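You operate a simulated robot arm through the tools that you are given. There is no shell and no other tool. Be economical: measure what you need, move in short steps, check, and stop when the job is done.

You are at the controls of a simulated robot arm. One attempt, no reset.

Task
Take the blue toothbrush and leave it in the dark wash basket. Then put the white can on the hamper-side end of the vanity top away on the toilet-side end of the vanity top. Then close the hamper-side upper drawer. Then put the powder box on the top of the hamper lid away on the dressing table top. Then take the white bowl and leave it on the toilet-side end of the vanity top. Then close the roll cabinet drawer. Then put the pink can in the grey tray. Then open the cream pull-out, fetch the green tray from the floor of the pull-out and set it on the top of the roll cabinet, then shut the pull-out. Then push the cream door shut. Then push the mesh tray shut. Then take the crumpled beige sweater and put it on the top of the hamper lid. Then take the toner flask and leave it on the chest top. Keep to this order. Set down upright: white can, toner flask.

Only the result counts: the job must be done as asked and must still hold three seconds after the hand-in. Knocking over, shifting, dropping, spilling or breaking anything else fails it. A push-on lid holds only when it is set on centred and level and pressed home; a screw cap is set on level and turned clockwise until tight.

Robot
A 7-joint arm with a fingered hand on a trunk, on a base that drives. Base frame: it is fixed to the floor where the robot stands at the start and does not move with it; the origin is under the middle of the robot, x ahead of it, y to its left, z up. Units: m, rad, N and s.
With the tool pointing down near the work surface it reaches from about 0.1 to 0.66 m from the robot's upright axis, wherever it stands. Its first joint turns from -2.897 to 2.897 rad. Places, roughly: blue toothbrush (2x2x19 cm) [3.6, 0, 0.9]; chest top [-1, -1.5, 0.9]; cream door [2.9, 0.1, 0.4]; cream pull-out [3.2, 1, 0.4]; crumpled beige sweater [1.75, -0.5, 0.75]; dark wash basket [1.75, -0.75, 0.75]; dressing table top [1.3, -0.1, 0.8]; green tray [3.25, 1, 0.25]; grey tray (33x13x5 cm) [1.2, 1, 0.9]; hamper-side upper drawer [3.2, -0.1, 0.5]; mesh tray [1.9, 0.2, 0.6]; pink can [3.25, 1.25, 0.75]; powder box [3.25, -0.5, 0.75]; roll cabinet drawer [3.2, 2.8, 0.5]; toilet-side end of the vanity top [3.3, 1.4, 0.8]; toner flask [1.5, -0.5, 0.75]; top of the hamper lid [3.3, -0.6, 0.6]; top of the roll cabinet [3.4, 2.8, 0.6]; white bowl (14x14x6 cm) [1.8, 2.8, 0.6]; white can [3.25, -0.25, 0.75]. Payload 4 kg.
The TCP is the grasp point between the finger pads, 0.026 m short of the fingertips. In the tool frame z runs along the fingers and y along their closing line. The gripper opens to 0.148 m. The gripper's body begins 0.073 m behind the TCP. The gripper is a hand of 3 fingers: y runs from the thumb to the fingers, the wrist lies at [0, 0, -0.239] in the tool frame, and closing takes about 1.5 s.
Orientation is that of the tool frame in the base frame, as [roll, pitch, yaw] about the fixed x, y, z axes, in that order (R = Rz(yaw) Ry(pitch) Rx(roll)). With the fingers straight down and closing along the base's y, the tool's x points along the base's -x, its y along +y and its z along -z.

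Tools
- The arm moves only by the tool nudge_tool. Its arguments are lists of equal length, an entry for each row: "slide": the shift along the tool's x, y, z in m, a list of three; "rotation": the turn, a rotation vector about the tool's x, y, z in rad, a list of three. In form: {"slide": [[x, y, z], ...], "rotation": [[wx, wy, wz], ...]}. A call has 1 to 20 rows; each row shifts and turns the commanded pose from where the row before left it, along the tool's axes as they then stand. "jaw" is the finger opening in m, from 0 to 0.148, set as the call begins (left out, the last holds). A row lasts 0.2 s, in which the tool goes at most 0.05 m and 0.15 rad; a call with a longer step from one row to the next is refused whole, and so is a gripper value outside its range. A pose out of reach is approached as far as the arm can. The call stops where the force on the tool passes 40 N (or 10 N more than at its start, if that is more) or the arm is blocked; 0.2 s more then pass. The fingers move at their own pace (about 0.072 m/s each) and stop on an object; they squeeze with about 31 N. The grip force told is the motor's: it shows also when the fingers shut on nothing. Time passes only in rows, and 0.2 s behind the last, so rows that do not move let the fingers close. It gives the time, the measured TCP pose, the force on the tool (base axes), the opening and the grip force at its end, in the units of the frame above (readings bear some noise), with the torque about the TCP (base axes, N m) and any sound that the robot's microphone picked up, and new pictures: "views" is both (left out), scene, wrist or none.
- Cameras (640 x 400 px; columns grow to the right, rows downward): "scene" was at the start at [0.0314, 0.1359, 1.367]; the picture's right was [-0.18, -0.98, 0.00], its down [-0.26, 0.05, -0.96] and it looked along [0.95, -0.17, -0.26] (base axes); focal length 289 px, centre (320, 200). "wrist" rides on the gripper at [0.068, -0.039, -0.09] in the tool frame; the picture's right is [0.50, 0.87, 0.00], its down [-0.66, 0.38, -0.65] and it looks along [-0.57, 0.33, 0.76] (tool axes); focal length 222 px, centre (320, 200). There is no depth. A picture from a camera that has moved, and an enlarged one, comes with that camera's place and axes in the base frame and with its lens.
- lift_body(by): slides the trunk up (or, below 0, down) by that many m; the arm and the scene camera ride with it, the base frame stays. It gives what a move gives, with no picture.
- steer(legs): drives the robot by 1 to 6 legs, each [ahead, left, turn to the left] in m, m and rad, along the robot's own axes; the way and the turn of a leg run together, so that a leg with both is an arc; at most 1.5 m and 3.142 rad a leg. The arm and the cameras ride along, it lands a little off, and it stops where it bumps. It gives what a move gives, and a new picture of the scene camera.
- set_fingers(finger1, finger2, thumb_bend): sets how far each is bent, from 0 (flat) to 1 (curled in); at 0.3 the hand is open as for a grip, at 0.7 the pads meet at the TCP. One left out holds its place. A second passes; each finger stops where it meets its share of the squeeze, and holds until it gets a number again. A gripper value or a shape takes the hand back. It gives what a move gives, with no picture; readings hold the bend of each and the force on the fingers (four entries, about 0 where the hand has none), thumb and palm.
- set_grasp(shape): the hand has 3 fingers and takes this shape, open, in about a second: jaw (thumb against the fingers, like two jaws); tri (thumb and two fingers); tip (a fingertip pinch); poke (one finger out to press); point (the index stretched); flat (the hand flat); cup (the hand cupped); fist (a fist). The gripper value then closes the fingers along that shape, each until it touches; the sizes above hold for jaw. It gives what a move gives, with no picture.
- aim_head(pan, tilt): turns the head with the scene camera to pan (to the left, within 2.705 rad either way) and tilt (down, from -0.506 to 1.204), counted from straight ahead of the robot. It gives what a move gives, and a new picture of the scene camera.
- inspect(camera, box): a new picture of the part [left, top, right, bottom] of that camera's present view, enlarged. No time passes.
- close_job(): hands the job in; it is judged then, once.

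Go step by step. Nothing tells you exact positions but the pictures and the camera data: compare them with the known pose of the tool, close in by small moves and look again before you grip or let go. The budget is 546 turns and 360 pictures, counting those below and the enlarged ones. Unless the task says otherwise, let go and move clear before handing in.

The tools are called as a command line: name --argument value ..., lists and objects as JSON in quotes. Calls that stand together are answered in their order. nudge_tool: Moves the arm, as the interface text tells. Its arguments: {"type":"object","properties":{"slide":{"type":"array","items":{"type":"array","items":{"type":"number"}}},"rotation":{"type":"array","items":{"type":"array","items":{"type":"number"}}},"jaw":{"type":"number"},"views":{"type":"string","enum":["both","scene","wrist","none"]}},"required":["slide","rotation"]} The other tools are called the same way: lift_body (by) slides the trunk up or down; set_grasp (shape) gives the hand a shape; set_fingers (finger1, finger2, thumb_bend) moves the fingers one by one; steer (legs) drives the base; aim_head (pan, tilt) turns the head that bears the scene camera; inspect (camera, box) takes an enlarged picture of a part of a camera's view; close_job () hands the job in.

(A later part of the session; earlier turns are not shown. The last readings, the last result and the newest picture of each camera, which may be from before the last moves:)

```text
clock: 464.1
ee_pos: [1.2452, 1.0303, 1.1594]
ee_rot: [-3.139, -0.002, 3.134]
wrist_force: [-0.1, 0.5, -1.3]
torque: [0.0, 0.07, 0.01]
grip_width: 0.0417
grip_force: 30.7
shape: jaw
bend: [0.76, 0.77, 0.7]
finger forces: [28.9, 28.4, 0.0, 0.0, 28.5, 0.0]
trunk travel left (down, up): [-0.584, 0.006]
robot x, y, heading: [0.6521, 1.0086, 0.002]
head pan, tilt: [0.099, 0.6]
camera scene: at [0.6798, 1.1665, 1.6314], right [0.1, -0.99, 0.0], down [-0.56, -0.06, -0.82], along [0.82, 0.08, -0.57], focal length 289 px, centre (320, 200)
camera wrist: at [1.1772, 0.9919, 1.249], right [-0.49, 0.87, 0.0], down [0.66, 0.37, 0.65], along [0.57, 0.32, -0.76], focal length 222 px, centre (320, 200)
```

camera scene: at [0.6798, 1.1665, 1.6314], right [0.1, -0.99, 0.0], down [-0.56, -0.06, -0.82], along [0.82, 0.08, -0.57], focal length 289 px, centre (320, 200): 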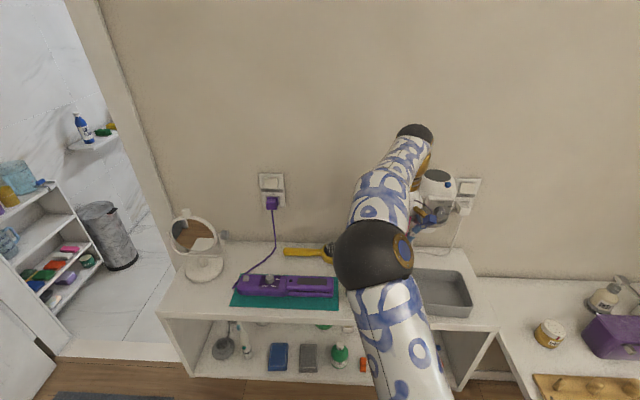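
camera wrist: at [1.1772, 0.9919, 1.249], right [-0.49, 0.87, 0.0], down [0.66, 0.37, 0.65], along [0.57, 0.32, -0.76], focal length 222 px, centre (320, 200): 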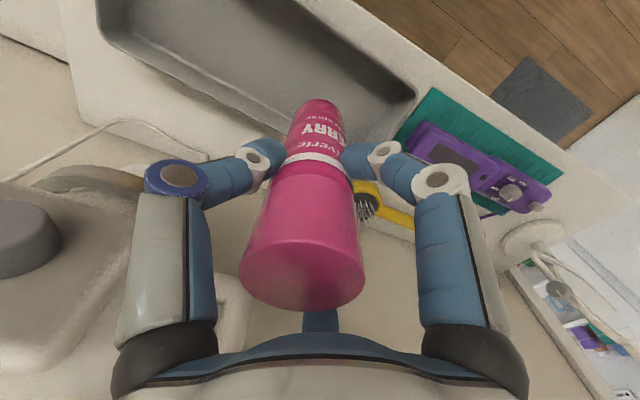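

nudge_tool --slide '[[0, 0, 0.03], [0, 0, 0.03], [0, 0, 0.03], [0, 0, 0.015]]' --rotation '[[0, 0, 0], [0, 0, 0], [0, 0, 0], [0, 0, 0]]' --views "wrist"

```text
clock: 465.1
ee_pos: [1.2432, 1.0282, 1.0543]
ee_rot: [-3.141, -0.001, 3.136]
wrist_force: [0.7, 0.3, -1.9]
torque: [-0.01, 0.05, 0.0]
grip_width: 0.0418
grip_force: 30.8
shape: jaw
bend: [0.76, 0.77, 0.7]
finger forces: [28.6, 28.3, 0.1, 0.0, 28.3, 0.0]
trunk travel left (down, up): [-0.584, 0.006]
robot x, y, heading: [0.6515, 1.0091, -0.003]
head pan, tilt: [0.099, 0.6]
camera wrist: at [1.1755, 0.9916, 1.1454], right [-0.49, 0.87, 0.0], down [0.66, 0.38, 0.65], along [0.57, 0.32, -0.76], focal length 222 px, centre (320, 200)
```

wrist: 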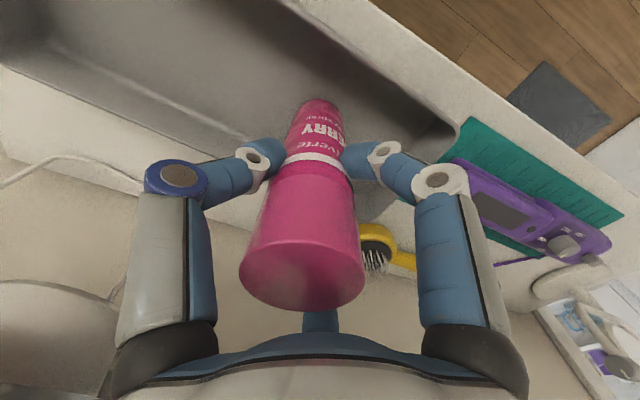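

nudge_tool --slide '[[0, 0, 0.008], [0, 0, 0.006], [0, 0, 0.005], [0, 0, 0.005], [0, 0, 0.005], [0, 0, 0.005]]' --rotation '[[0, 0, 0], [0, 0, 0], [0, 0, 0], [0, 0, 0], [0, 0, 0], [0, 0, 0]]' --views "wrist"

```text
clock: 465.8
ee_pos: [1.2445, 1.0311, 1.0471]
ee_rot: [3.14, 0.014, 3.141]
wrist_force: [-0.2, 2.4, 25.6]
torque: [-0.14, 0.11, 0.01]
grip_width: 0.0437
grip_force: 31.1
shape: jaw
bend: [0.77, 0.77, 0.72]
finger forces: [35.3, 32.7, 0.0, 0.0, 32.2, 0.1]
trunk travel left (down, up): [-0.584, 0.006]
robot x, y, heading: [0.6501, 1.0013, 0.0]
head pan, tilt: [0.099, 0.6]
stopped in row 3: the force on the tool passed its limit (the readings are from after the stop); the commanded pose is now the measured one
camera wrist: at [1.1752, 0.993, 1.137], right [-0.5, 0.87, -0.01], down [0.65, 0.38, 0.66], along [0.58, 0.33, -0.75], focal length 222 px, centre (320, 200)
```

wrist: 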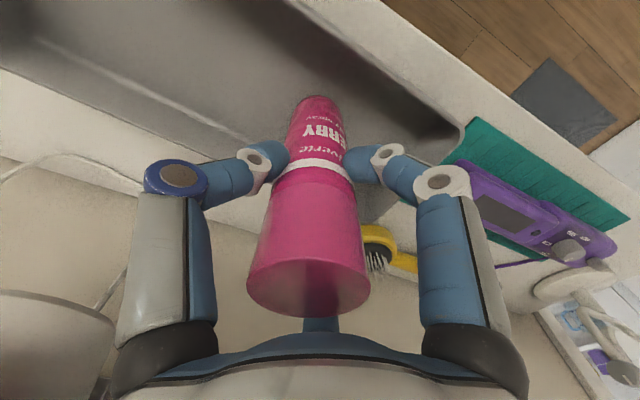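

Contact with the tray floor. Relax slightly, release and rise.

nudge_tool --slide '[[0, 0, -0.003], [0, 0, 0]]' --rotation '[[0, 0, 0], [0, 0, 0]]' --views "none"

nudge_tool --slide '[[0, 0, 0], [0, 0, 0], [0, 0, 0], [0, 0, 0], [0, 0, 0]]' --rotation '[[0, 0, 0], [0, 0, 0], [0, 0, 0], [0, 0, 0], [0, 0, 0]]' --jaw 0.08 --views "wrist"

```text
clock: 466.4
ee_pos: [1.2453, 1.0304, 1.0481]
ee_rot: [3.141, 0.011, 3.136]
wrist_force: [-0.4, 2.0, 15.9]
torque: [-0.06, 0.09, 0.01]
grip_width: 0.0437
grip_force: 30.8
shape: jaw
bend: [0.77, 0.77, 0.72]
finger forces: [34.7, 32.2, 0.1, 0.1, 31.6, 0.1]
trunk travel left (down, up): [-0.584, 0.006]
robot x, y, heading: [0.6492, 1.004, -0.001]
head pan, tilt: [0.099, 0.6]
```

```text
clock: 467.6
ee_pos: [1.2461, 1.0296, 1.0471]
ee_rot: [-3.142, 0.008, 3.138]
wrist_force: [1.1, 0.2, 0.4]
torque: [0.02, 0.0, 0.02]
grip_width: 0.0794
grip_force: 0.0
shape: jaw
bend: [0.35, 0.35, 0.7]
finger forces: [0.0, 0.0, 0.0, 0.0, 0.0, 0.1]
trunk travel left (down, up): [-0.584, 0.006]
robot x, y, heading: [0.6526, 1.0067, 0.004]
head pan, tilt: [0.099, 0.6]
camera wrist: at [1.1768, 0.992, 1.1373], right [-0.5, 0.87, 0.0], down [0.65, 0.38, 0.66], along [0.57, 0.32, -0.75], focal length 222 px, centre (320, 200)
```

wrist: 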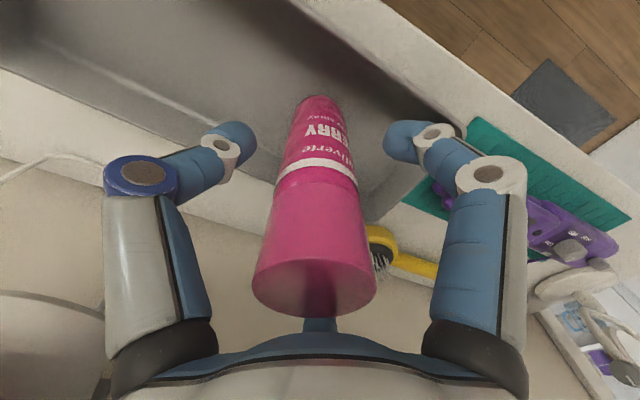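

nudge_tool --slide '[[0, 0, -0.02], [0, 0, -0.03], [0, 0, -0.04], [0, 0, -0.04]]' --rotation '[[0, 0, 0], [0, 0, 0], [0, 0, 0], [0, 0, 0]]' --views "wrist"

nudge_tool --slide '[[0.02, 0, -0.03], [0.03, 0, -0.02], [0.04, 0, 0], [0.04, 0, 0], [0.04, 0, 0]]' --rotation '[[0, 0, 0], [0, 0, 0], [0, 0, 0], [0, 0, 0], [0, 0, 0]]' --views "both"

```text
clock: 468.6
ee_pos: [1.2432, 1.0295, 1.1784]
ee_rot: [-3.141, 0.007, 3.138]
wrist_force: [-0.6, 0.2, 0.6]
torque: [-0.01, 0.02, 0.04]
grip_width: 0.0797
grip_force: 0.1
shape: jaw
bend: [0.34, 0.35, 0.7]
finger forces: [0.1, 0.1, 0.1, 0.0, 0.1, 0.0]
trunk travel left (down, up): [-0.584, 0.006]
robot x, y, heading: [0.6534, 1.0056, 0.0]
head pan, tilt: [0.099, 0.6]
camera wrist: at [1.1744, 0.9911, 1.2684], right [-0.5, 0.87, 0.0], down [0.65, 0.38, 0.66], along [0.57, 0.32, -0.75], focal length 222 px, centre (320, 200)
```

wrist: 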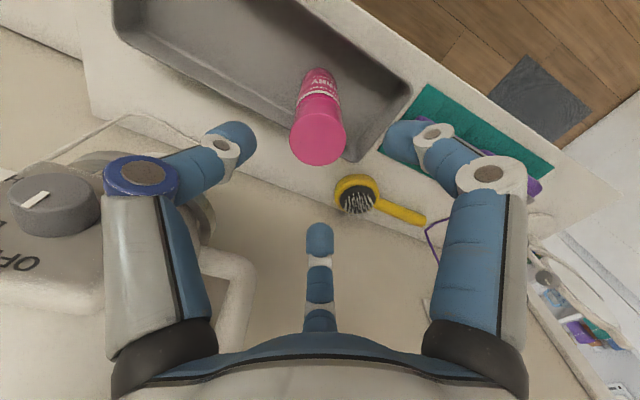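

```text
clock: 469.8
ee_pos: [1.0712, 1.0307, 1.2268]
ee_rot: [3.141, 0.005, 3.136]
wrist_force: [-0.2, 0.1, -0.4]
torque: [0.03, -0.01, -0.01]
grip_width: 0.0795
grip_force: 0.0
shape: jaw
bend: [0.34, 0.34, 0.7]
finger forces: [0.0, 0.1, 0.0, 0.1, 0.0, 0.0]
trunk travel left (down, up): [-0.584, 0.006]
robot x, y, heading: [0.6553, 1.0034, 0.003]
head pan, tilt: [0.099, 0.6]
camera scene: at [0.6778, 1.1657, 1.6315], right [0.1, -0.99, 0.0], down [-0.56, -0.06, -0.83], along [0.82, 0.08, -0.56], focal length 289 px, centre (320, 200)
camera wrist: at [1.0031, 0.9933, 1.3166], right [-0.49, 0.87, 0.0], down [0.65, 0.37, 0.66], along [0.57, 0.32, -0.75], focal length 222 px, centre (320, 200)
```

scene: 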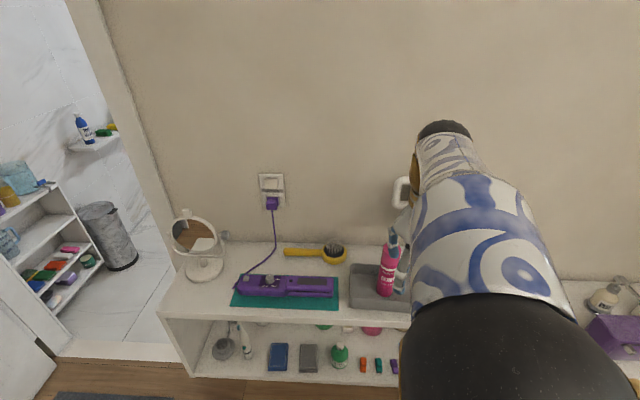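
wrist: 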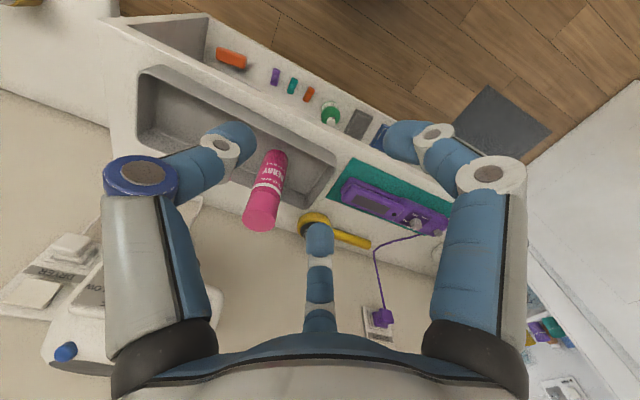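

Pink can stands in the grey tray. Next: the cream pull-out (knob at about (3.117, 1.005, 0.49)). Drive back to the bathroom.

steer --legs '[[-0.26, 0, 0], [0, 0.75, 0], [0.25, 0.3, 0], [0.12, 0.2, 0]]'

steer --legs '[[0.65, 0, 0]]'

```text
clock: 478.8
ee_pos: [1.1829, 2.2965, 1.2263]
ee_rot: [-3.139, 0.007, 3.138]
wrist_force: [-0.2, -0.1, 0.6]
torque: [0.02, 0.02, 0.01]
grip_width: 0.0796
grip_force: 0.0
shape: jaw
bend: [0.34, 0.34, 0.7]
finger forces: [0.1, 0.0, 0.0, 0.1, 0.1, 0.0]
trunk travel left (down, up): [-0.584, 0.006]
robot x, y, heading: [0.7604, 2.2698, 0.003]
head pan, tilt: [0.099, 0.6]
camera scene: at [0.7883, 2.4296, 1.6313], right [0.1, -0.99, 0.0], down [-0.56, -0.06, -0.82], along [0.82, 0.08, -0.57], focal length 289 px, centre (320, 200)
```

scene: 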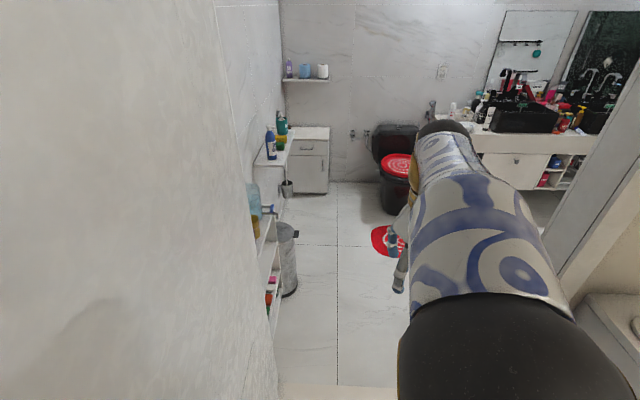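

```text
clock: 482.3
ee_pos: [1.8152, 2.3009, 1.227]
ee_rot: [-3.141, 0.006, -3.138]
wrist_force: [1.0, -0.3, -0.2]
torque: [0.04, 0.02, 0.02]
grip_width: 0.0797
grip_force: 0.0
shape: jaw
bend: [0.34, 0.34, 0.7]
finger forces: [0.0, 0.0, 0.0, 0.0, 0.1, 0.1]
trunk travel left (down, up): [-0.584, 0.006]
robot x, y, heading: [1.3953, 2.2685, 0.014]
head pan, tilt: [0.099, 0.6]
camera scene: at [1.4203, 2.4323, 1.6314], right [0.11, -0.99, 0.0], down [-0.56, -0.06, -0.82], along [0.82, 0.09, -0.57], focal length 289 px, centre (320, 200)
```

scene: 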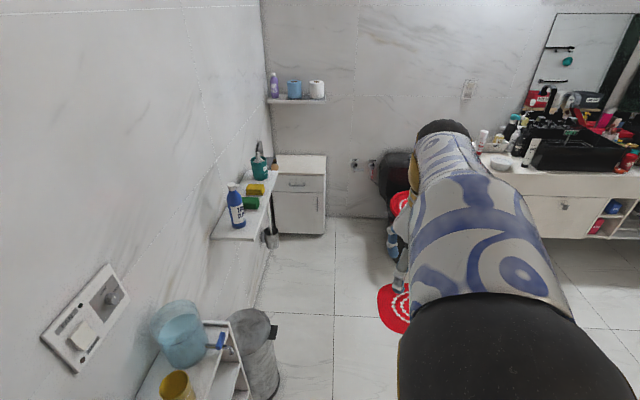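

steer --legs '[[0.6, -0.01, -0.014], [0.3, -0.6, 0], [0, -0.65, 0]]'

lift_body --by -0.4

lift_body --by -0.1

nudge_tool --slide '[[0, 0, 0.04], [0, 0, 0.04], [0, 0, 0.04], [0, 0, 0.04], [0, 0, 0], [0, 0, 0], [0, 0, 0], [0, 0, 0], [0, 0, 0], [0, 0, 0], [0, 0, 0], [0, 0, 0], [0, 0, 0], [0, 0, 0], [0, 0, 0]]' --rotation '[[0, 0, 0], [0, 0, 0], [0, 0, 0], [0, 0, 0], [0, -0.143, 0], [0, -0.143, 0], [0, -0.143, 0], [0, -0.143, 0], [0, -0.143, 0], [0, -0.143, 0], [0, -0.143, 0], [0, -0.143, 0], [0, -0.143, 0], [0, -0.143, 0], [0, -0.143, 0]]' --jaw 0.06 --views "both"

```text
clock: 492.3
ee_pos: [2.7147, 1.0264, 1.2271]
ee_rot: [3.141, 0.008, 3.129]
wrist_force: [-0.6, -0.7, -0.4]
torque: [0.0, 0.04, -0.01]
grip_width: 0.0798
grip_force: 0.1
shape: jaw
bend: [0.34, 0.34, 0.7]
finger forces: [0.0, 0.1, 0.0, 0.1, 0.1, 0.0]
trunk travel left (down, up): [-0.584, 0.006]
robot x, y, heading: [2.2938, 0.9993, -0.004]
head pan, tilt: [0.099, 0.6]
camera scene: at [2.3211, 1.1622, 1.6315], right [0.09, -1.0, 0.0], down [-0.56, -0.05, -0.83], along [0.82, 0.08, -0.56], focal length 289 px, centre (320, 200)
```

scene: 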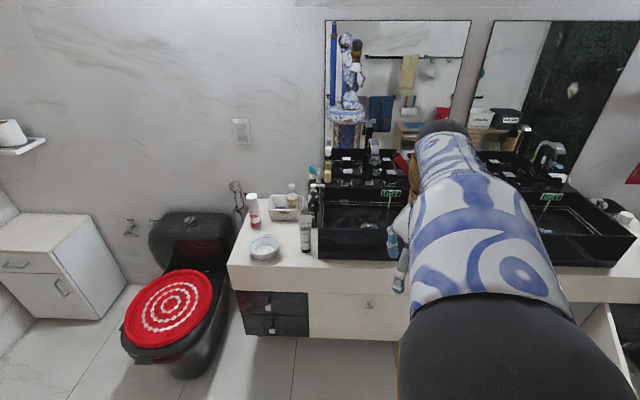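

```text
clock: 496.1
ee_pos: [2.7137, 1.0257, 0.8278]
ee_rot: [3.141, 0.007, 3.13]
wrist_force: [0.1, 0.1, -0.3]
torque: [0.0, 0.0, -0.01]
grip_width: 0.0797
grip_force: 0.1
shape: jaw
bend: [0.34, 0.34, 0.7]
finger forces: [0.1, 0.1, 0.0, 0.0, 0.0, 0.0]
trunk travel left (down, up): [-0.184, 0.406]
robot x, y, heading: [2.2919, 0.9992, -0.007]
head pan, tilt: [0.099, 0.6]
```

```text
clock: 497.4
ee_pos: [2.7148, 1.0265, 0.7267]
ee_rot: [-3.141, 0.007, 3.13]
wrist_force: [0.2, -0.6, -0.7]
torque: [-0.01, 0.01, 0.02]
grip_width: 0.0797
grip_force: 0.0
shape: jaw
bend: [0.34, 0.34, 0.7]
finger forces: [0.0, 0.1, 0.0, 0.0, 0.0, 0.1]
trunk travel left (down, up): [-0.084, 0.506]
robot x, y, heading: [2.2929, 0.9975, -0.008]
head pan, tilt: [0.099, 0.6]
```

```text
clock: 500.6
ee_pos: [2.843, 1.0485, 0.6083]
ee_rot: [-0.058, 1.56, -0.068]
wrist_force: [0.0, -0.7, 0.7]
torque: [-0.02, 0.04, 0.05]
grip_width: 0.0599
grip_force: 0.1
shape: jaw
bend: [0.77, 0.77, 0.7]
finger forces: [0.0, 0.1, 0.0, 0.0, 0.2, 0.1]
out of reach, approached as far as the arm can: row 9, 10, 11, 12, 13, 14
trunk travel left (down, up): [-0.084, 0.506]
robot x, y, heading: [2.295, 1.0047, -0.006]
head pan, tilt: [0.099, 0.6]
camera scene: at [2.321, 1.1625, 1.1315], right [0.09, -1.0, 0.0], down [-0.56, -0.05, -0.83], along [0.82, 0.08, -0.56], focal length 289 px, centre (320, 200)
camera wrist: at [2.7532, 1.0097, 0.5397], right [0.02, 0.87, -0.5], down [-0.66, 0.39, 0.65], along [0.75, 0.32, 0.57], focal length 222 px, centre (320, 200)
```

scene: 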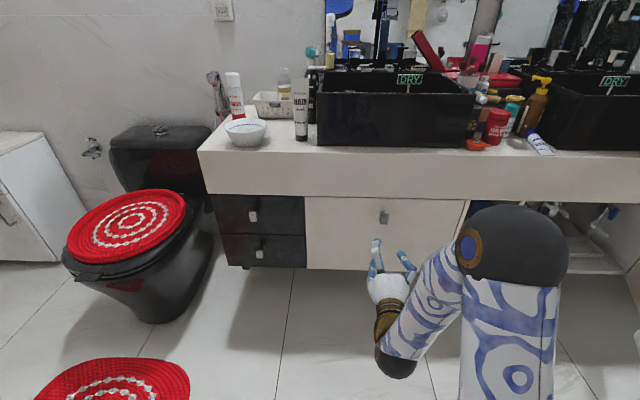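
wrist: 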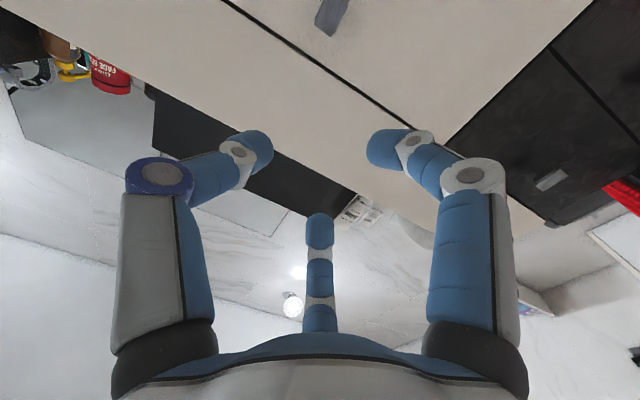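

inspect --camera "scene" --box '[340, 190, 430, 250]'

inspect --camera "wrist" --box '[270, 0, 390, 60]'

```text
6.67 times, centred on (385, 220) of scene
camera zoom: at [2.321, 1.1625, 1.1315], right [0.09, -1.0, 0.0], down [-0.56, -0.05, -0.83], along [0.82, 0.08, -0.56], focal length 1925 px, centre (-113, 67)
```

zoom: 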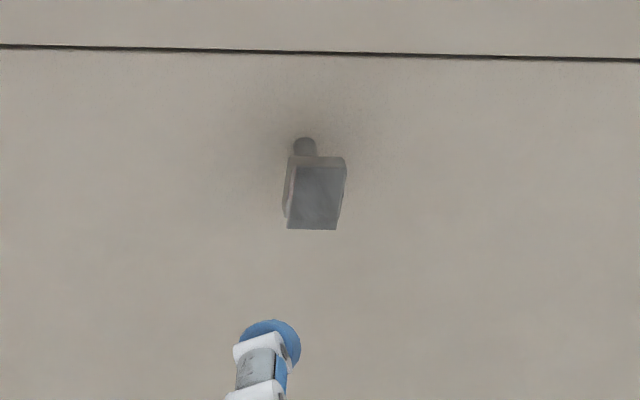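

```text
5.33 times, centred on (330, 30) of wrist
camera zoom: at [2.7532, 1.0097, 0.5397], right [0.02, 0.87, -0.5], down [-0.66, 0.39, 0.65], along [0.75, 0.32, 0.57], focal length 1185 px, centre (267, 1107)
```

zoom: 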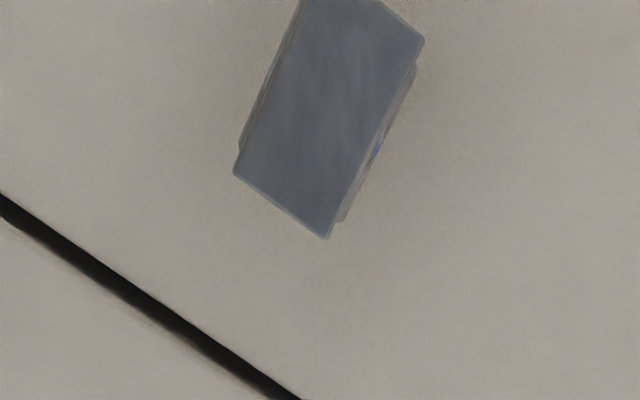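

The knob is a ~3 cm plate on a stem at about (3.115, 1.018, 0.525). I'll close in with the hand level, fingers left and right of it.

nudge_tool --slide '[[0.03, -0.01, 0], [0.03, -0.01, 0], [0.026, -0.008, 0]]' --rotation '[[0, 0, 0], [0, 0, 0], [0, 0, 0]]' --views "none"

steer --legs '[[0.13, 0, 0.006]]'

nudge_tool --slide '[[0, 0, 0.02], [0, 0, 0.03]]' --rotation '[[0, 0, 0], [0, 0, 0]]' --views "both"

```text
clock: 501.4
ee_pos: [2.8451, 1.0206, 0.5226]
ee_rot: [-0.045, 1.561, -0.056]
wrist_force: [-0.3, 0.0, 0.1]
torque: [0.01, 0.03, -0.01]
grip_width: 0.0603
grip_force: 0.0
shape: jaw
bend: [0.77, 0.77, 0.7]
finger forces: [0.1, 0.1, 0.1, 0.0, 0.1, 0.0]
trunk travel left (down, up): [-0.084, 0.506]
robot x, y, heading: [2.293, 0.9987, -0.006]
head pan, tilt: [0.099, 0.6]
```

```text
clock: 502.7
ee_pos: [2.9783, 1.02, 0.5222]
ee_rot: [-0.048, 1.561, -0.057]
wrist_force: [0.0, 1.1, -0.3]
torque: [0.03, -0.02, 0.01]
grip_width: 0.0601
grip_force: 0.2
shape: jaw
bend: [0.77, 0.77, 0.7]
finger forces: [0.1, 0.0, 0.0, 0.0, 0.1, 0.0]
trunk travel left (down, up): [-0.084, 0.506]
robot x, y, heading: [2.4239, 0.9986, -0.002]
head pan, tilt: [0.099, 0.6]
camera scene: at [2.4535, 1.1619, 1.1314], right [0.1, -1.0, 0.0], down [-0.56, -0.05, -0.83], along [0.82, 0.08, -0.56], focal length 289 px, centre (320, 200)
```

scene: 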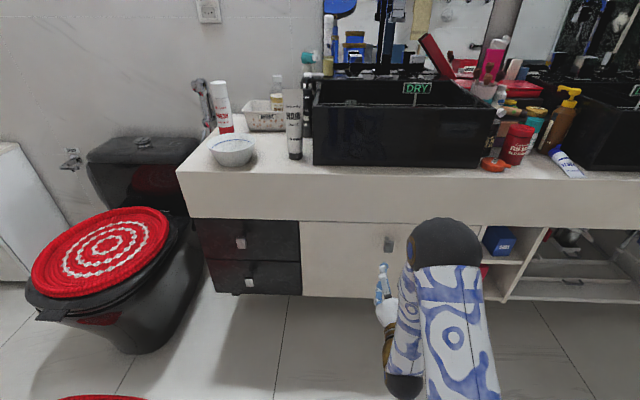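

```text
clock: 503.3
ee_pos: [3.0293, 1.0204, 0.5227]
ee_rot: [-0.06, 1.563, -0.07]
wrist_force: [0.3, 0.1, -0.5]
torque: [-0.04, 0.0, -0.02]
grip_width: 0.06
grip_force: 0.0
shape: jaw
bend: [0.77, 0.77, 0.7]
finger forces: [0.1, 0.0, 0.0, 0.1, 0.0, 0.1]
trunk travel left (down, up): [-0.084, 0.506]
robot x, y, heading: [2.4231, 0.9987, -0.006]
head pan, tilt: [0.099, 0.6]
camera scene: at [2.4535, 1.1618, 1.1314], right [0.1, -1.0, 0.0], down [-0.56, -0.05, -0.83], along [0.82, 0.08, -0.56], focal length 289 px, centre (320, 200)
camera wrist: at [2.9382, 0.9826, 0.4545], right [0.01, 0.87, -0.5], down [-0.66, 0.38, 0.65], along [0.75, 0.32, 0.57], focal length 222 px, centre (320, 200)
```

scene: 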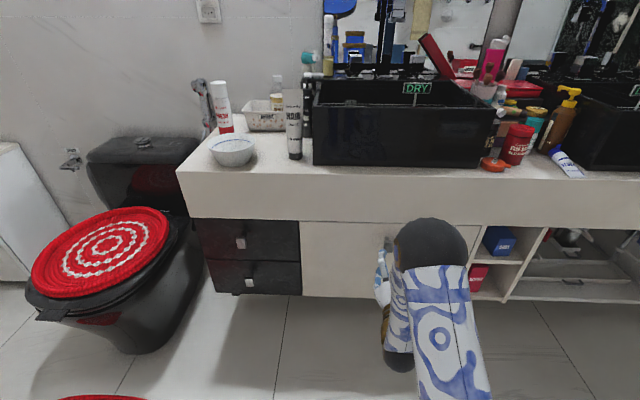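
wrist: 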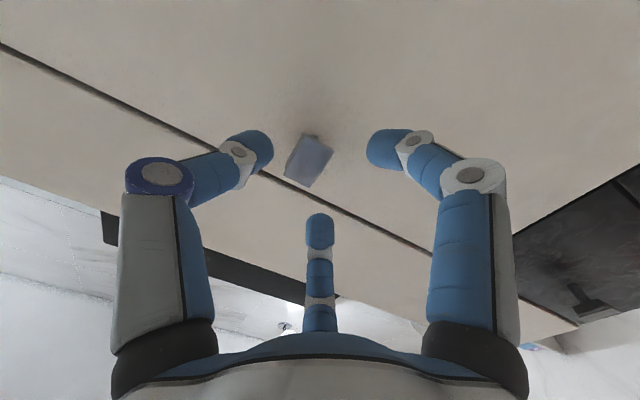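

nudge_tool --slide '[[-0.01, -0.002, 0.015], [0, 0, 0.015], [0, 0, 0.01]]' --rotation '[[0, 0, 0], [0, 0, 0], [0, 0, 0]]' --views "wrist"

```text
clock: 504.1
ee_pos: [3.0676, 1.0179, 0.533]
ee_rot: [-0.018, 1.563, -0.027]
wrist_force: [-0.3, 0.2, 0.3]
torque: [-0.03, 0.01, -0.06]
grip_width: 0.0602
grip_force: 0.1
shape: jaw
bend: [0.77, 0.77, 0.7]
finger forces: [0.0, 0.0, 0.0, 0.0, 0.0, 0.0]
trunk travel left (down, up): [-0.084, 0.506]
robot x, y, heading: [2.4292, 0.9967, -0.007]
head pan, tilt: [0.099, 0.6]
camera wrist: at [2.9781, 0.9806, 0.4649], right [0.01, 0.87, -0.5], down [-0.66, 0.38, 0.65], along [0.75, 0.32, 0.57], focal length 222 px, centre (320, 200)
```

wrist: 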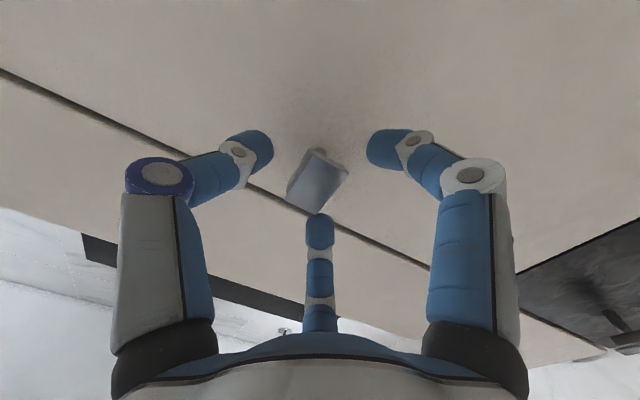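

nudge_tool --slide '[[-0.003, 0, 0.01], [0, 0, 0.01], [0, 0, 0]]' --rotation '[[0, 0, 0], [0, 0, 0], [0, 0, 0]]' --views "none"

nudge_tool --slide '[[0, 0, 0], [0, 0, 0], [0, 0, 0], [0, 0, 0], [0, 0, 0], [0, 0, 0]]' --rotation '[[0, 0, 0], [0, 0, 0], [0, 0, 0], [0, 0, 0], [0, 0, 0], [0, 0, 0]]' --jaw 0 --views "wrist"

```text
clock: 504.9
ee_pos: [3.0882, 1.0182, 0.5369]
ee_rot: [-0.07, 1.562, -0.079]
wrist_force: [0.1, 0.8, 0.1]
torque: [0.04, 0.01, -0.02]
grip_width: 0.0601
grip_force: 0.0
shape: jaw
bend: [0.77, 0.77, 0.7]
finger forces: [0.0, 0.0, 0.0, 0.0, 0.0, 0.0]
trunk travel left (down, up): [-0.084, 0.506]
robot x, y, heading: [2.4253, 1.0007, -0.004]
head pan, tilt: [0.099, 0.6]
```

```text
clock: 506.3
ee_pos: [3.0883, 1.0172, 0.5354]
ee_rot: [-0.038, 1.563, -0.049]
wrist_force: [4.5, -7.4, -2.6]
torque: [0.08, 0.19, -0.22]
grip_width: 0.0189
grip_force: 30.8
shape: jaw
bend: [0.74, 0.76, 0.71]
finger forces: [24.4, 24.3, 0.1, 0.1, 27.5, 0.1]
trunk travel left (down, up): [-0.084, 0.506]
robot x, y, heading: [2.4261, 1.0011, -0.003]
head pan, tilt: [0.099, 0.6]
camera wrist: at [2.9979, 0.9797, 0.4677], right [0.01, 0.87, -0.5], down [-0.66, 0.39, 0.65], along [0.76, 0.32, 0.57], focal length 222 px, centre (320, 200)
```

wrist: 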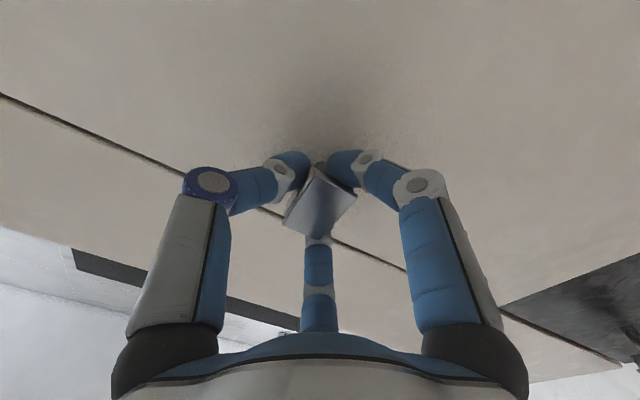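

Knob gripped. Pull by driving back.

steer --legs '[[-0.1, 0, 0]]'

```text
clock: 507.5
ee_pos: [2.9872, 1.0172, 0.5365]
ee_rot: [0.008, 1.56, -0.002]
wrist_force: [0.3, -18.5, -7.4]
torque: [0.08, 0.17, -0.3]
grip_width: 0.0186
grip_force: 30.8
shape: jaw
bend: [0.74, 0.77, 0.71]
finger forces: [23.8, 23.0, 0.0, 0.1, 31.7, 0.0]
trunk travel left (down, up): [-0.084, 0.506]
robot x, y, heading: [2.324, 0.9974, -0.008]
head pan, tilt: [0.099, 0.6]
camera scene: at [2.3528, 1.1612, 1.1315], right [0.09, -1.0, 0.0], down [-0.56, -0.05, -0.82], along [0.82, 0.08, -0.57], focal length 289 px, centre (320, 200)
```

scene: 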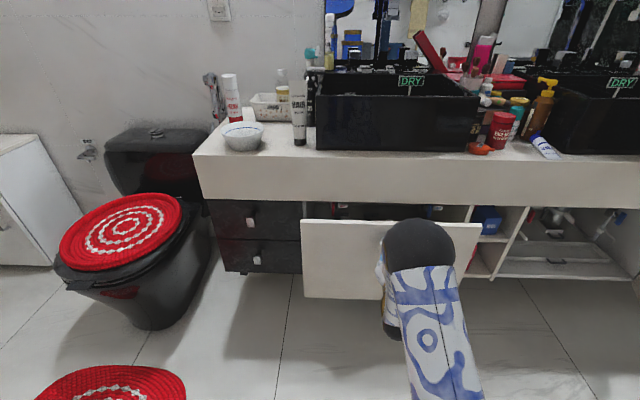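

It's opening. Continue pulling.

steer --legs '[[-0.12, 0, 0.006]]'

steer --legs '[[-0.1, 0, 0]]'

```text
clock: 508.7
ee_pos: [2.8673, 1.0143, 0.5348]
ee_rot: [0.013, 1.563, -0.004]
wrist_force: [1.9, -37.7, -7.8]
torque: [0.27, 0.14, -0.54]
grip_width: 0.0191
grip_force: 31.0
shape: jaw
bend: [0.74, 0.77, 0.71]
finger forces: [23.0, 21.5, 0.1, 0.0, 38.2, 0.0]
trunk travel left (down, up): [-0.084, 0.506]
robot x, y, heading: [2.2042, 1.0009, -0.001]
head pan, tilt: [0.099, 0.6]
camera scene: at [2.2315, 1.1605, 1.1317], right [0.1, -1.0, 0.0], down [-0.56, -0.05, -0.82], along [0.82, 0.08, -0.57], focal length 289 px, centre (320, 200)
```

scene: 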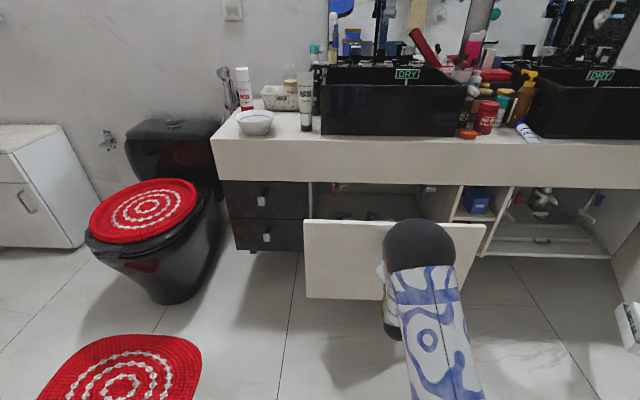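

```text
clock: 509.8
ee_pos: [2.7662, 1.0111, 0.5355]
ee_rot: [-0.131, 1.565, -0.155]
wrist_force: [1.4, -39.7, -8.4]
torque: [0.32, 0.15, -0.44]
grip_width: 0.0186
grip_force: 31.3
shape: jaw
bend: [0.74, 0.77, 0.71]
finger forces: [22.5, 20.3, 0.0, 0.0, 40.2, 0.0]
trunk travel left (down, up): [-0.084, 0.506]
robot x, y, heading: [2.1061, 1.0022, -0.001]
head pan, tilt: [0.099, 0.6]
camera scene: at [2.1323, 1.1602, 1.1317], right [0.1, -1.0, 0.0], down [-0.56, -0.05, -0.82], along [0.82, 0.08, -0.57], focal length 289 px, centre (320, 200)
```

scene: 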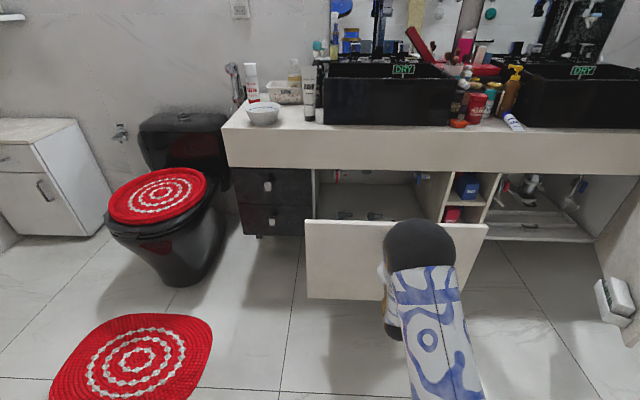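

Opened about 32 cm. Relieve the side load, release and back off.

nudge_tool --slide '[[0, -0.006, 0]]' --rotation '[[0, 0, 0]]' --views "none"

nudge_tool --slide '[[0, 0, 0], [0, 0, 0], [0, 0, 0], [0, 0, 0]]' --rotation '[[0, 0, 0], [0, 0, 0], [0, 0, 0], [0, 0, 0]]' --jaw 0.07 --views "wrist"

```text
clock: 510.2
ee_pos: [2.7648, 1.0043, 0.5349]
ee_rot: [-0.481, 1.566, -0.506]
wrist_force: [-2.2, -10.0, -6.2]
torque: [0.13, 0.06, 0.17]
grip_width: 0.0167
grip_force: 31.0
shape: jaw
bend: [0.75, 0.78, 0.74]
finger forces: [23.8, 24.6, 0.0, 0.0, 28.9, 0.1]
trunk travel left (down, up): [-0.084, 0.506]
robot x, y, heading: [2.1048, 1.0017, -0.004]
head pan, tilt: [0.099, 0.6]
```

```text
clock: 511.2
ee_pos: [2.7659, 1.0074, 0.5364]
ee_rot: [-0.342, 1.562, -0.368]
wrist_force: [0.4, -0.6, 0.0]
torque: [0.0, -0.02, 0.0]
grip_width: 0.0696
grip_force: 0.0
shape: jaw
bend: [0.38, 0.38, 0.7]
finger forces: [0.0, 0.0, 0.0, 0.0, 0.0, 0.0]
trunk travel left (down, up): [-0.084, 0.506]
robot x, y, heading: [2.1068, 0.9992, -0.005]
head pan, tilt: [0.099, 0.6]
camera wrist: at [2.6748, 0.97, 0.4679], right [0.02, 0.86, -0.5], down [-0.65, 0.4, 0.65], along [0.76, 0.31, 0.57], focal length 222 px, centre (320, 200)
```

wrist: 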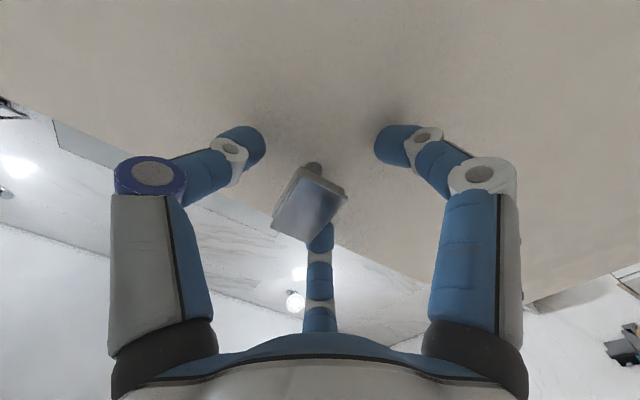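

nudge_tool --slide '[[0, 0, -0.03], [0, 0, -0.04], [0, 0, -0.04], [0, 0, -0.04]]' --rotation '[[0, 0, 0], [0, 0, 0], [0, 0, 0], [0, 0, 0]]' --views "none"

lift_body --by 0.4

nudge_tool --slide '[[0, 0, 0], [0, 0, 0], [0, 0, 0], [0, 0, 0], [0, 0, 0], [0, 0, 0], [0, 0, 0], [0, 0, 0], [0, 0, 0], [0, 0, 0], [0, 0, 0]]' --rotation '[[0, 0.143, 0], [0, 0.143, 0], [0, 0.143, 0], [0, 0.143, 0], [0, 0.143, 0], [0, 0.143, 0], [0, 0.143, 0], [0, 0.143, 0], [0, 0.143, 0], [0, 0.143, 0], [0, 0.14, 0]]' --views "both"

```text
clock: 512.2
ee_pos: [2.6289, 1.0106, 0.5257]
ee_rot: [-0.371, 1.563, -0.393]
wrist_force: [-0.1, 0.4, -0.4]
torque: [-0.02, 0.03, -0.05]
grip_width: 0.0697
grip_force: 0.1
shape: jaw
bend: [0.38, 0.38, 0.7]
finger forces: [0.0, 0.1, 0.1, 0.0, 0.0, 0.0]
out of reach, approached as far as the arm can: row 4
trunk travel left (down, up): [-0.084, 0.506]
robot x, y, heading: [2.1084, 1.0026, 0.004]
head pan, tilt: [0.099, 0.6]
```

```text
clock: 516.1
ee_pos: [2.6291, 1.0114, 0.9263]
ee_rot: [-0.346, 1.562, -0.37]
wrist_force: [-0.3, 0.2, 0.0]
torque: [0.01, 0.0, 0.01]
grip_width: 0.0694
grip_force: 0.1
shape: jaw
bend: [0.38, 0.38, 0.7]
finger forces: [0.1, 0.1, 0.1, 0.0, 0.0, 0.0]
trunk travel left (down, up): [-0.484, 0.106]
robot x, y, heading: [2.1042, 1.0007, -0.005]
head pan, tilt: [0.099, 0.6]
```

```text
clock: 518.5
ee_pos: [2.6448, 1.0114, 0.9206]
ee_rot: [-3.141, 0.007, 3.117]
wrist_force: [0.6, -0.4, 0.1]
torque: [-0.01, -0.01, 0.03]
grip_width: 0.0696
grip_force: 0.1
shape: jaw
bend: [0.38, 0.38, 0.7]
finger forces: [0.0, 0.0, 0.1, 0.1, 0.0, 0.0]
out of reach, approached as far as the arm can: row 1, 2
trunk travel left (down, up): [-0.484, 0.106]
robot x, y, heading: [2.1027, 0.9984, 0.002]
head pan, tilt: [0.099, 0.6]
camera scene: at [2.1317, 1.1622, 1.5314], right [0.1, -1.0, 0.0], down [-0.56, -0.06, -0.82], along [0.82, 0.08, -0.57], focal length 289 px, centre (320, 200)
camera wrist: at [2.575, 0.9752, 1.0107], right [-0.48, 0.88, -0.01], down [0.66, 0.36, 0.66], along [0.58, 0.31, -0.75], focal length 222 px, centre (320, 200)
```

scene: 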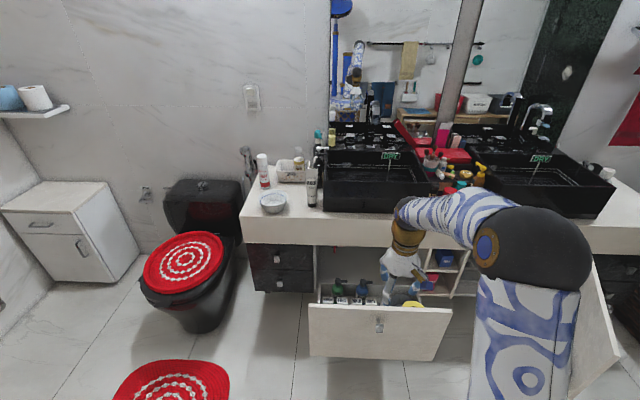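
wrist: 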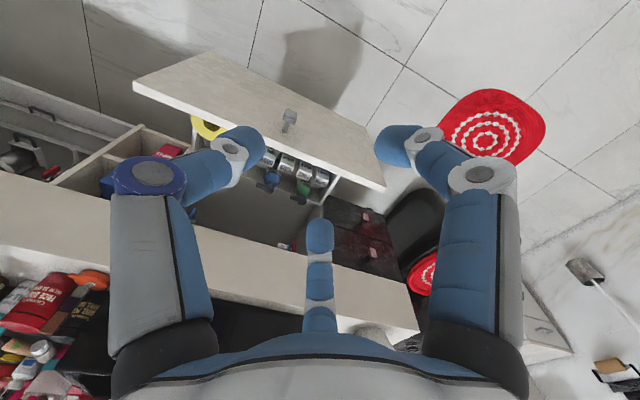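

lift_body --by 0.1

steer --legs '[[0.15, -0.12, 0]]'

aim_head --pan 0.1 --tilt 0.9

inspect --camera "scene" --box '[220, 100, 460, 250]'

```text
clock: 519.8
ee_pos: [2.645, 1.0116, 1.0213]
ee_rot: [-3.137, 0.008, 3.117]
wrist_force: [-0.1, -0.5, 0.0]
torque: [0.01, 0.0, -0.02]
grip_width: 0.0696
grip_force: 0.2
shape: jaw
bend: [0.38, 0.38, 0.7]
finger forces: [0.0, 0.0, 0.1, 0.0, 0.0, 0.0]
trunk travel left (down, up): [-0.584, 0.006]
robot x, y, heading: [2.1044, 0.9995, -0.001]
head pan, tilt: [0.099, 0.6]
```

```text
clock: 521.4
ee_pos: [2.7945, 0.8881, 1.021]
ee_rot: [-3.141, 0.008, 3.116]
wrist_force: [-0.2, 0.4, -0.6]
torque: [0.05, 0.03, 0.02]
grip_width: 0.0698
grip_force: 0.1
shape: jaw
bend: [0.38, 0.38, 0.7]
finger forces: [0.1, 0.0, 0.0, 0.0, 0.0, 0.1]
trunk travel left (down, up): [-0.584, 0.006]
robot x, y, heading: [2.2555, 0.8795, -0.003]
head pan, tilt: [0.099, 0.6]
camera scene: at [2.2822, 1.0387, 1.6314], right [0.1, -1.0, 0.0], down [-0.56, -0.05, -0.82], along [0.82, 0.08, -0.57], focal length 289 px, centre (320, 200)
```

scene: 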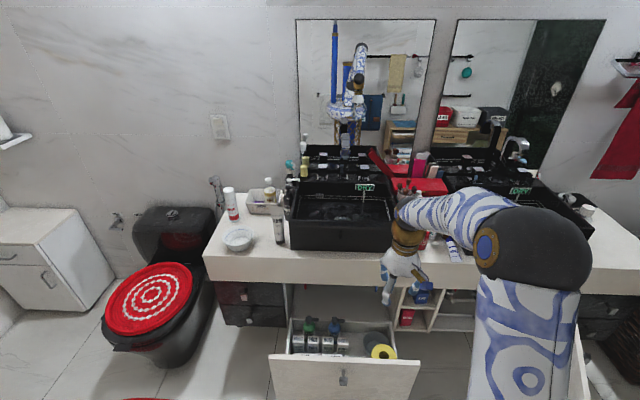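

```text
clock: 522.2
ee_pos: [2.7937, 0.8876, 1.0203]
ee_rot: [-3.137, 0.008, 3.115]
wrist_force: [-0.1, 0.8, -0.2]
torque: [-0.02, -0.04, -0.03]
grip_width: 0.0699
grip_force: 0.2
shape: jaw
bend: [0.38, 0.38, 0.7]
finger forces: [0.0, 0.0, 0.0, 0.0, 0.0, 0.1]
trunk travel left (down, up): [-0.584, 0.006]
robot x, y, heading: [2.2509, 0.8805, -0.002]
head pan, tilt: [0.099, 0.901]
camera scene: at [2.2687, 1.038, 1.6067], right [0.1, -1.0, 0.0], down [-0.78, -0.07, -0.62], along [0.62, 0.06, -0.78], focal length 289 px, centre (320, 200)
```

scene: 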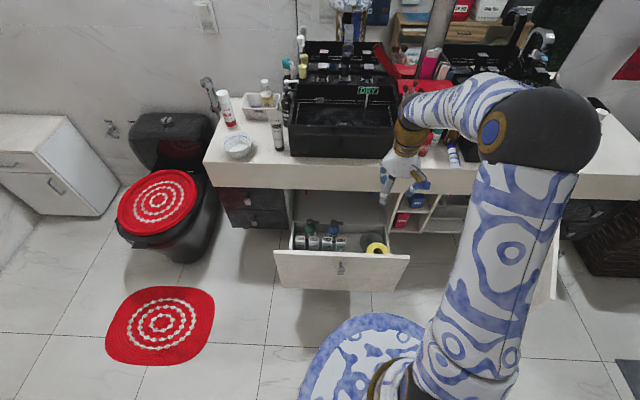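

```text
2.67 times, centred on (340, 175) of scene
camera zoom: at [2.2687, 1.038, 1.6067], right [0.1, -1.0, 0.0], down [-0.78, -0.07, -0.62], along [0.62, 0.06, -0.78], focal length 770 px, centre (267, 267)
```

zoom: 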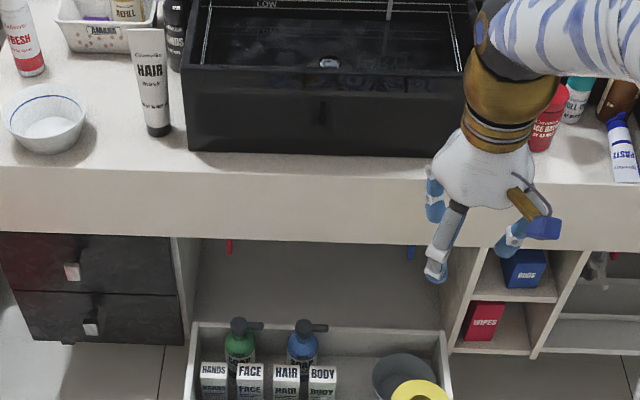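

steer --legs '[[0.1, 0.0, 0]]'

nudge_tool --slide '[[0, 0.02, 0.04], [0, 0.02, 0.04], [0, 0, 0.04], [0, 0, 0.04]]' --rotation '[[0, 0, 0], [0, 0, 0], [0, 0, 0], [0, 0, 0]]' --views "wrist"

```text
clock: 523.3
ee_pos: [2.8994, 0.8882, 1.0199]
ee_rot: [-3.138, 0.009, 3.117]
wrist_force: [0.5, -0.2, 0.0]
torque: [0.01, 0.0, 0.0]
grip_width: 0.0698
grip_force: 0.1
shape: jaw
bend: [0.38, 0.38, 0.7]
finger forces: [0.1, 0.0, 0.0, 0.0, 0.1, 0.1]
trunk travel left (down, up): [-0.584, 0.006]
robot x, y, heading: [2.3569, 0.8773, -0.011]
head pan, tilt: [0.099, 0.901]
camera scene: at [2.3738, 1.0377, 1.6066], right [0.1, -1.0, 0.0], down [-0.78, -0.08, -0.62], along [0.62, 0.06, -0.78], focal length 289 px, centre (320, 200)
```

scene: 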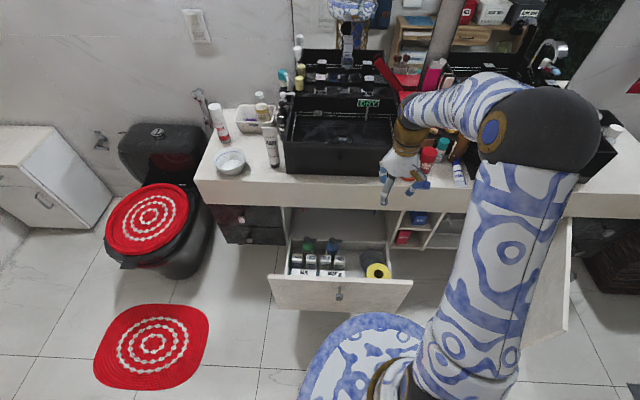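

```text
clock: 524.3
ee_pos: [2.8997, 0.9274, 0.861]
ee_rot: [-3.137, 0.009, 3.116]
wrist_force: [-0.1, 0.0, 0.7]
torque: [0.0, -0.01, 0.04]
grip_width: 0.0698
grip_force: 0.1
shape: jaw
bend: [0.38, 0.38, 0.7]
finger forces: [0.0, 0.0, 0.1, 0.1, 0.0, 0.1]
trunk travel left (down, up): [-0.584, 0.006]
robot x, y, heading: [2.3587, 0.8784, -0.0]
head pan, tilt: [0.099, 0.901]
camera wrist: at [2.8307, 0.8912, 0.9507], right [-0.48, 0.88, -0.01], down [0.66, 0.36, 0.66], along [0.58, 0.31, -0.75], focal length 222 px, centre (320, 200)
```

wrist: 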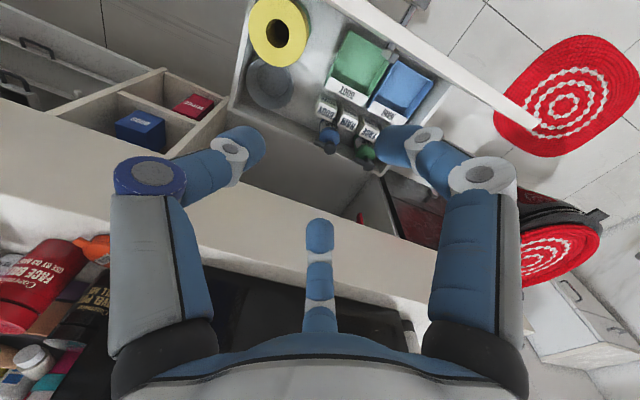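

inspect --camera "wrist" --box '[230, 0, 450, 160]'

```text
2.50 times, centred on (340, 80) of wrist
camera zoom: at [2.8307, 0.8912, 0.9507], right [-0.48, 0.88, -0.01], down [0.66, 0.36, 0.66], along [0.58, 0.31, -0.75], focal length 555 px, centre (270, 500)
```

zoom: 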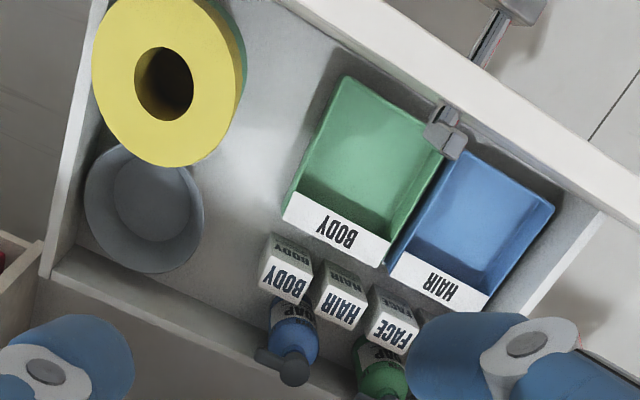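

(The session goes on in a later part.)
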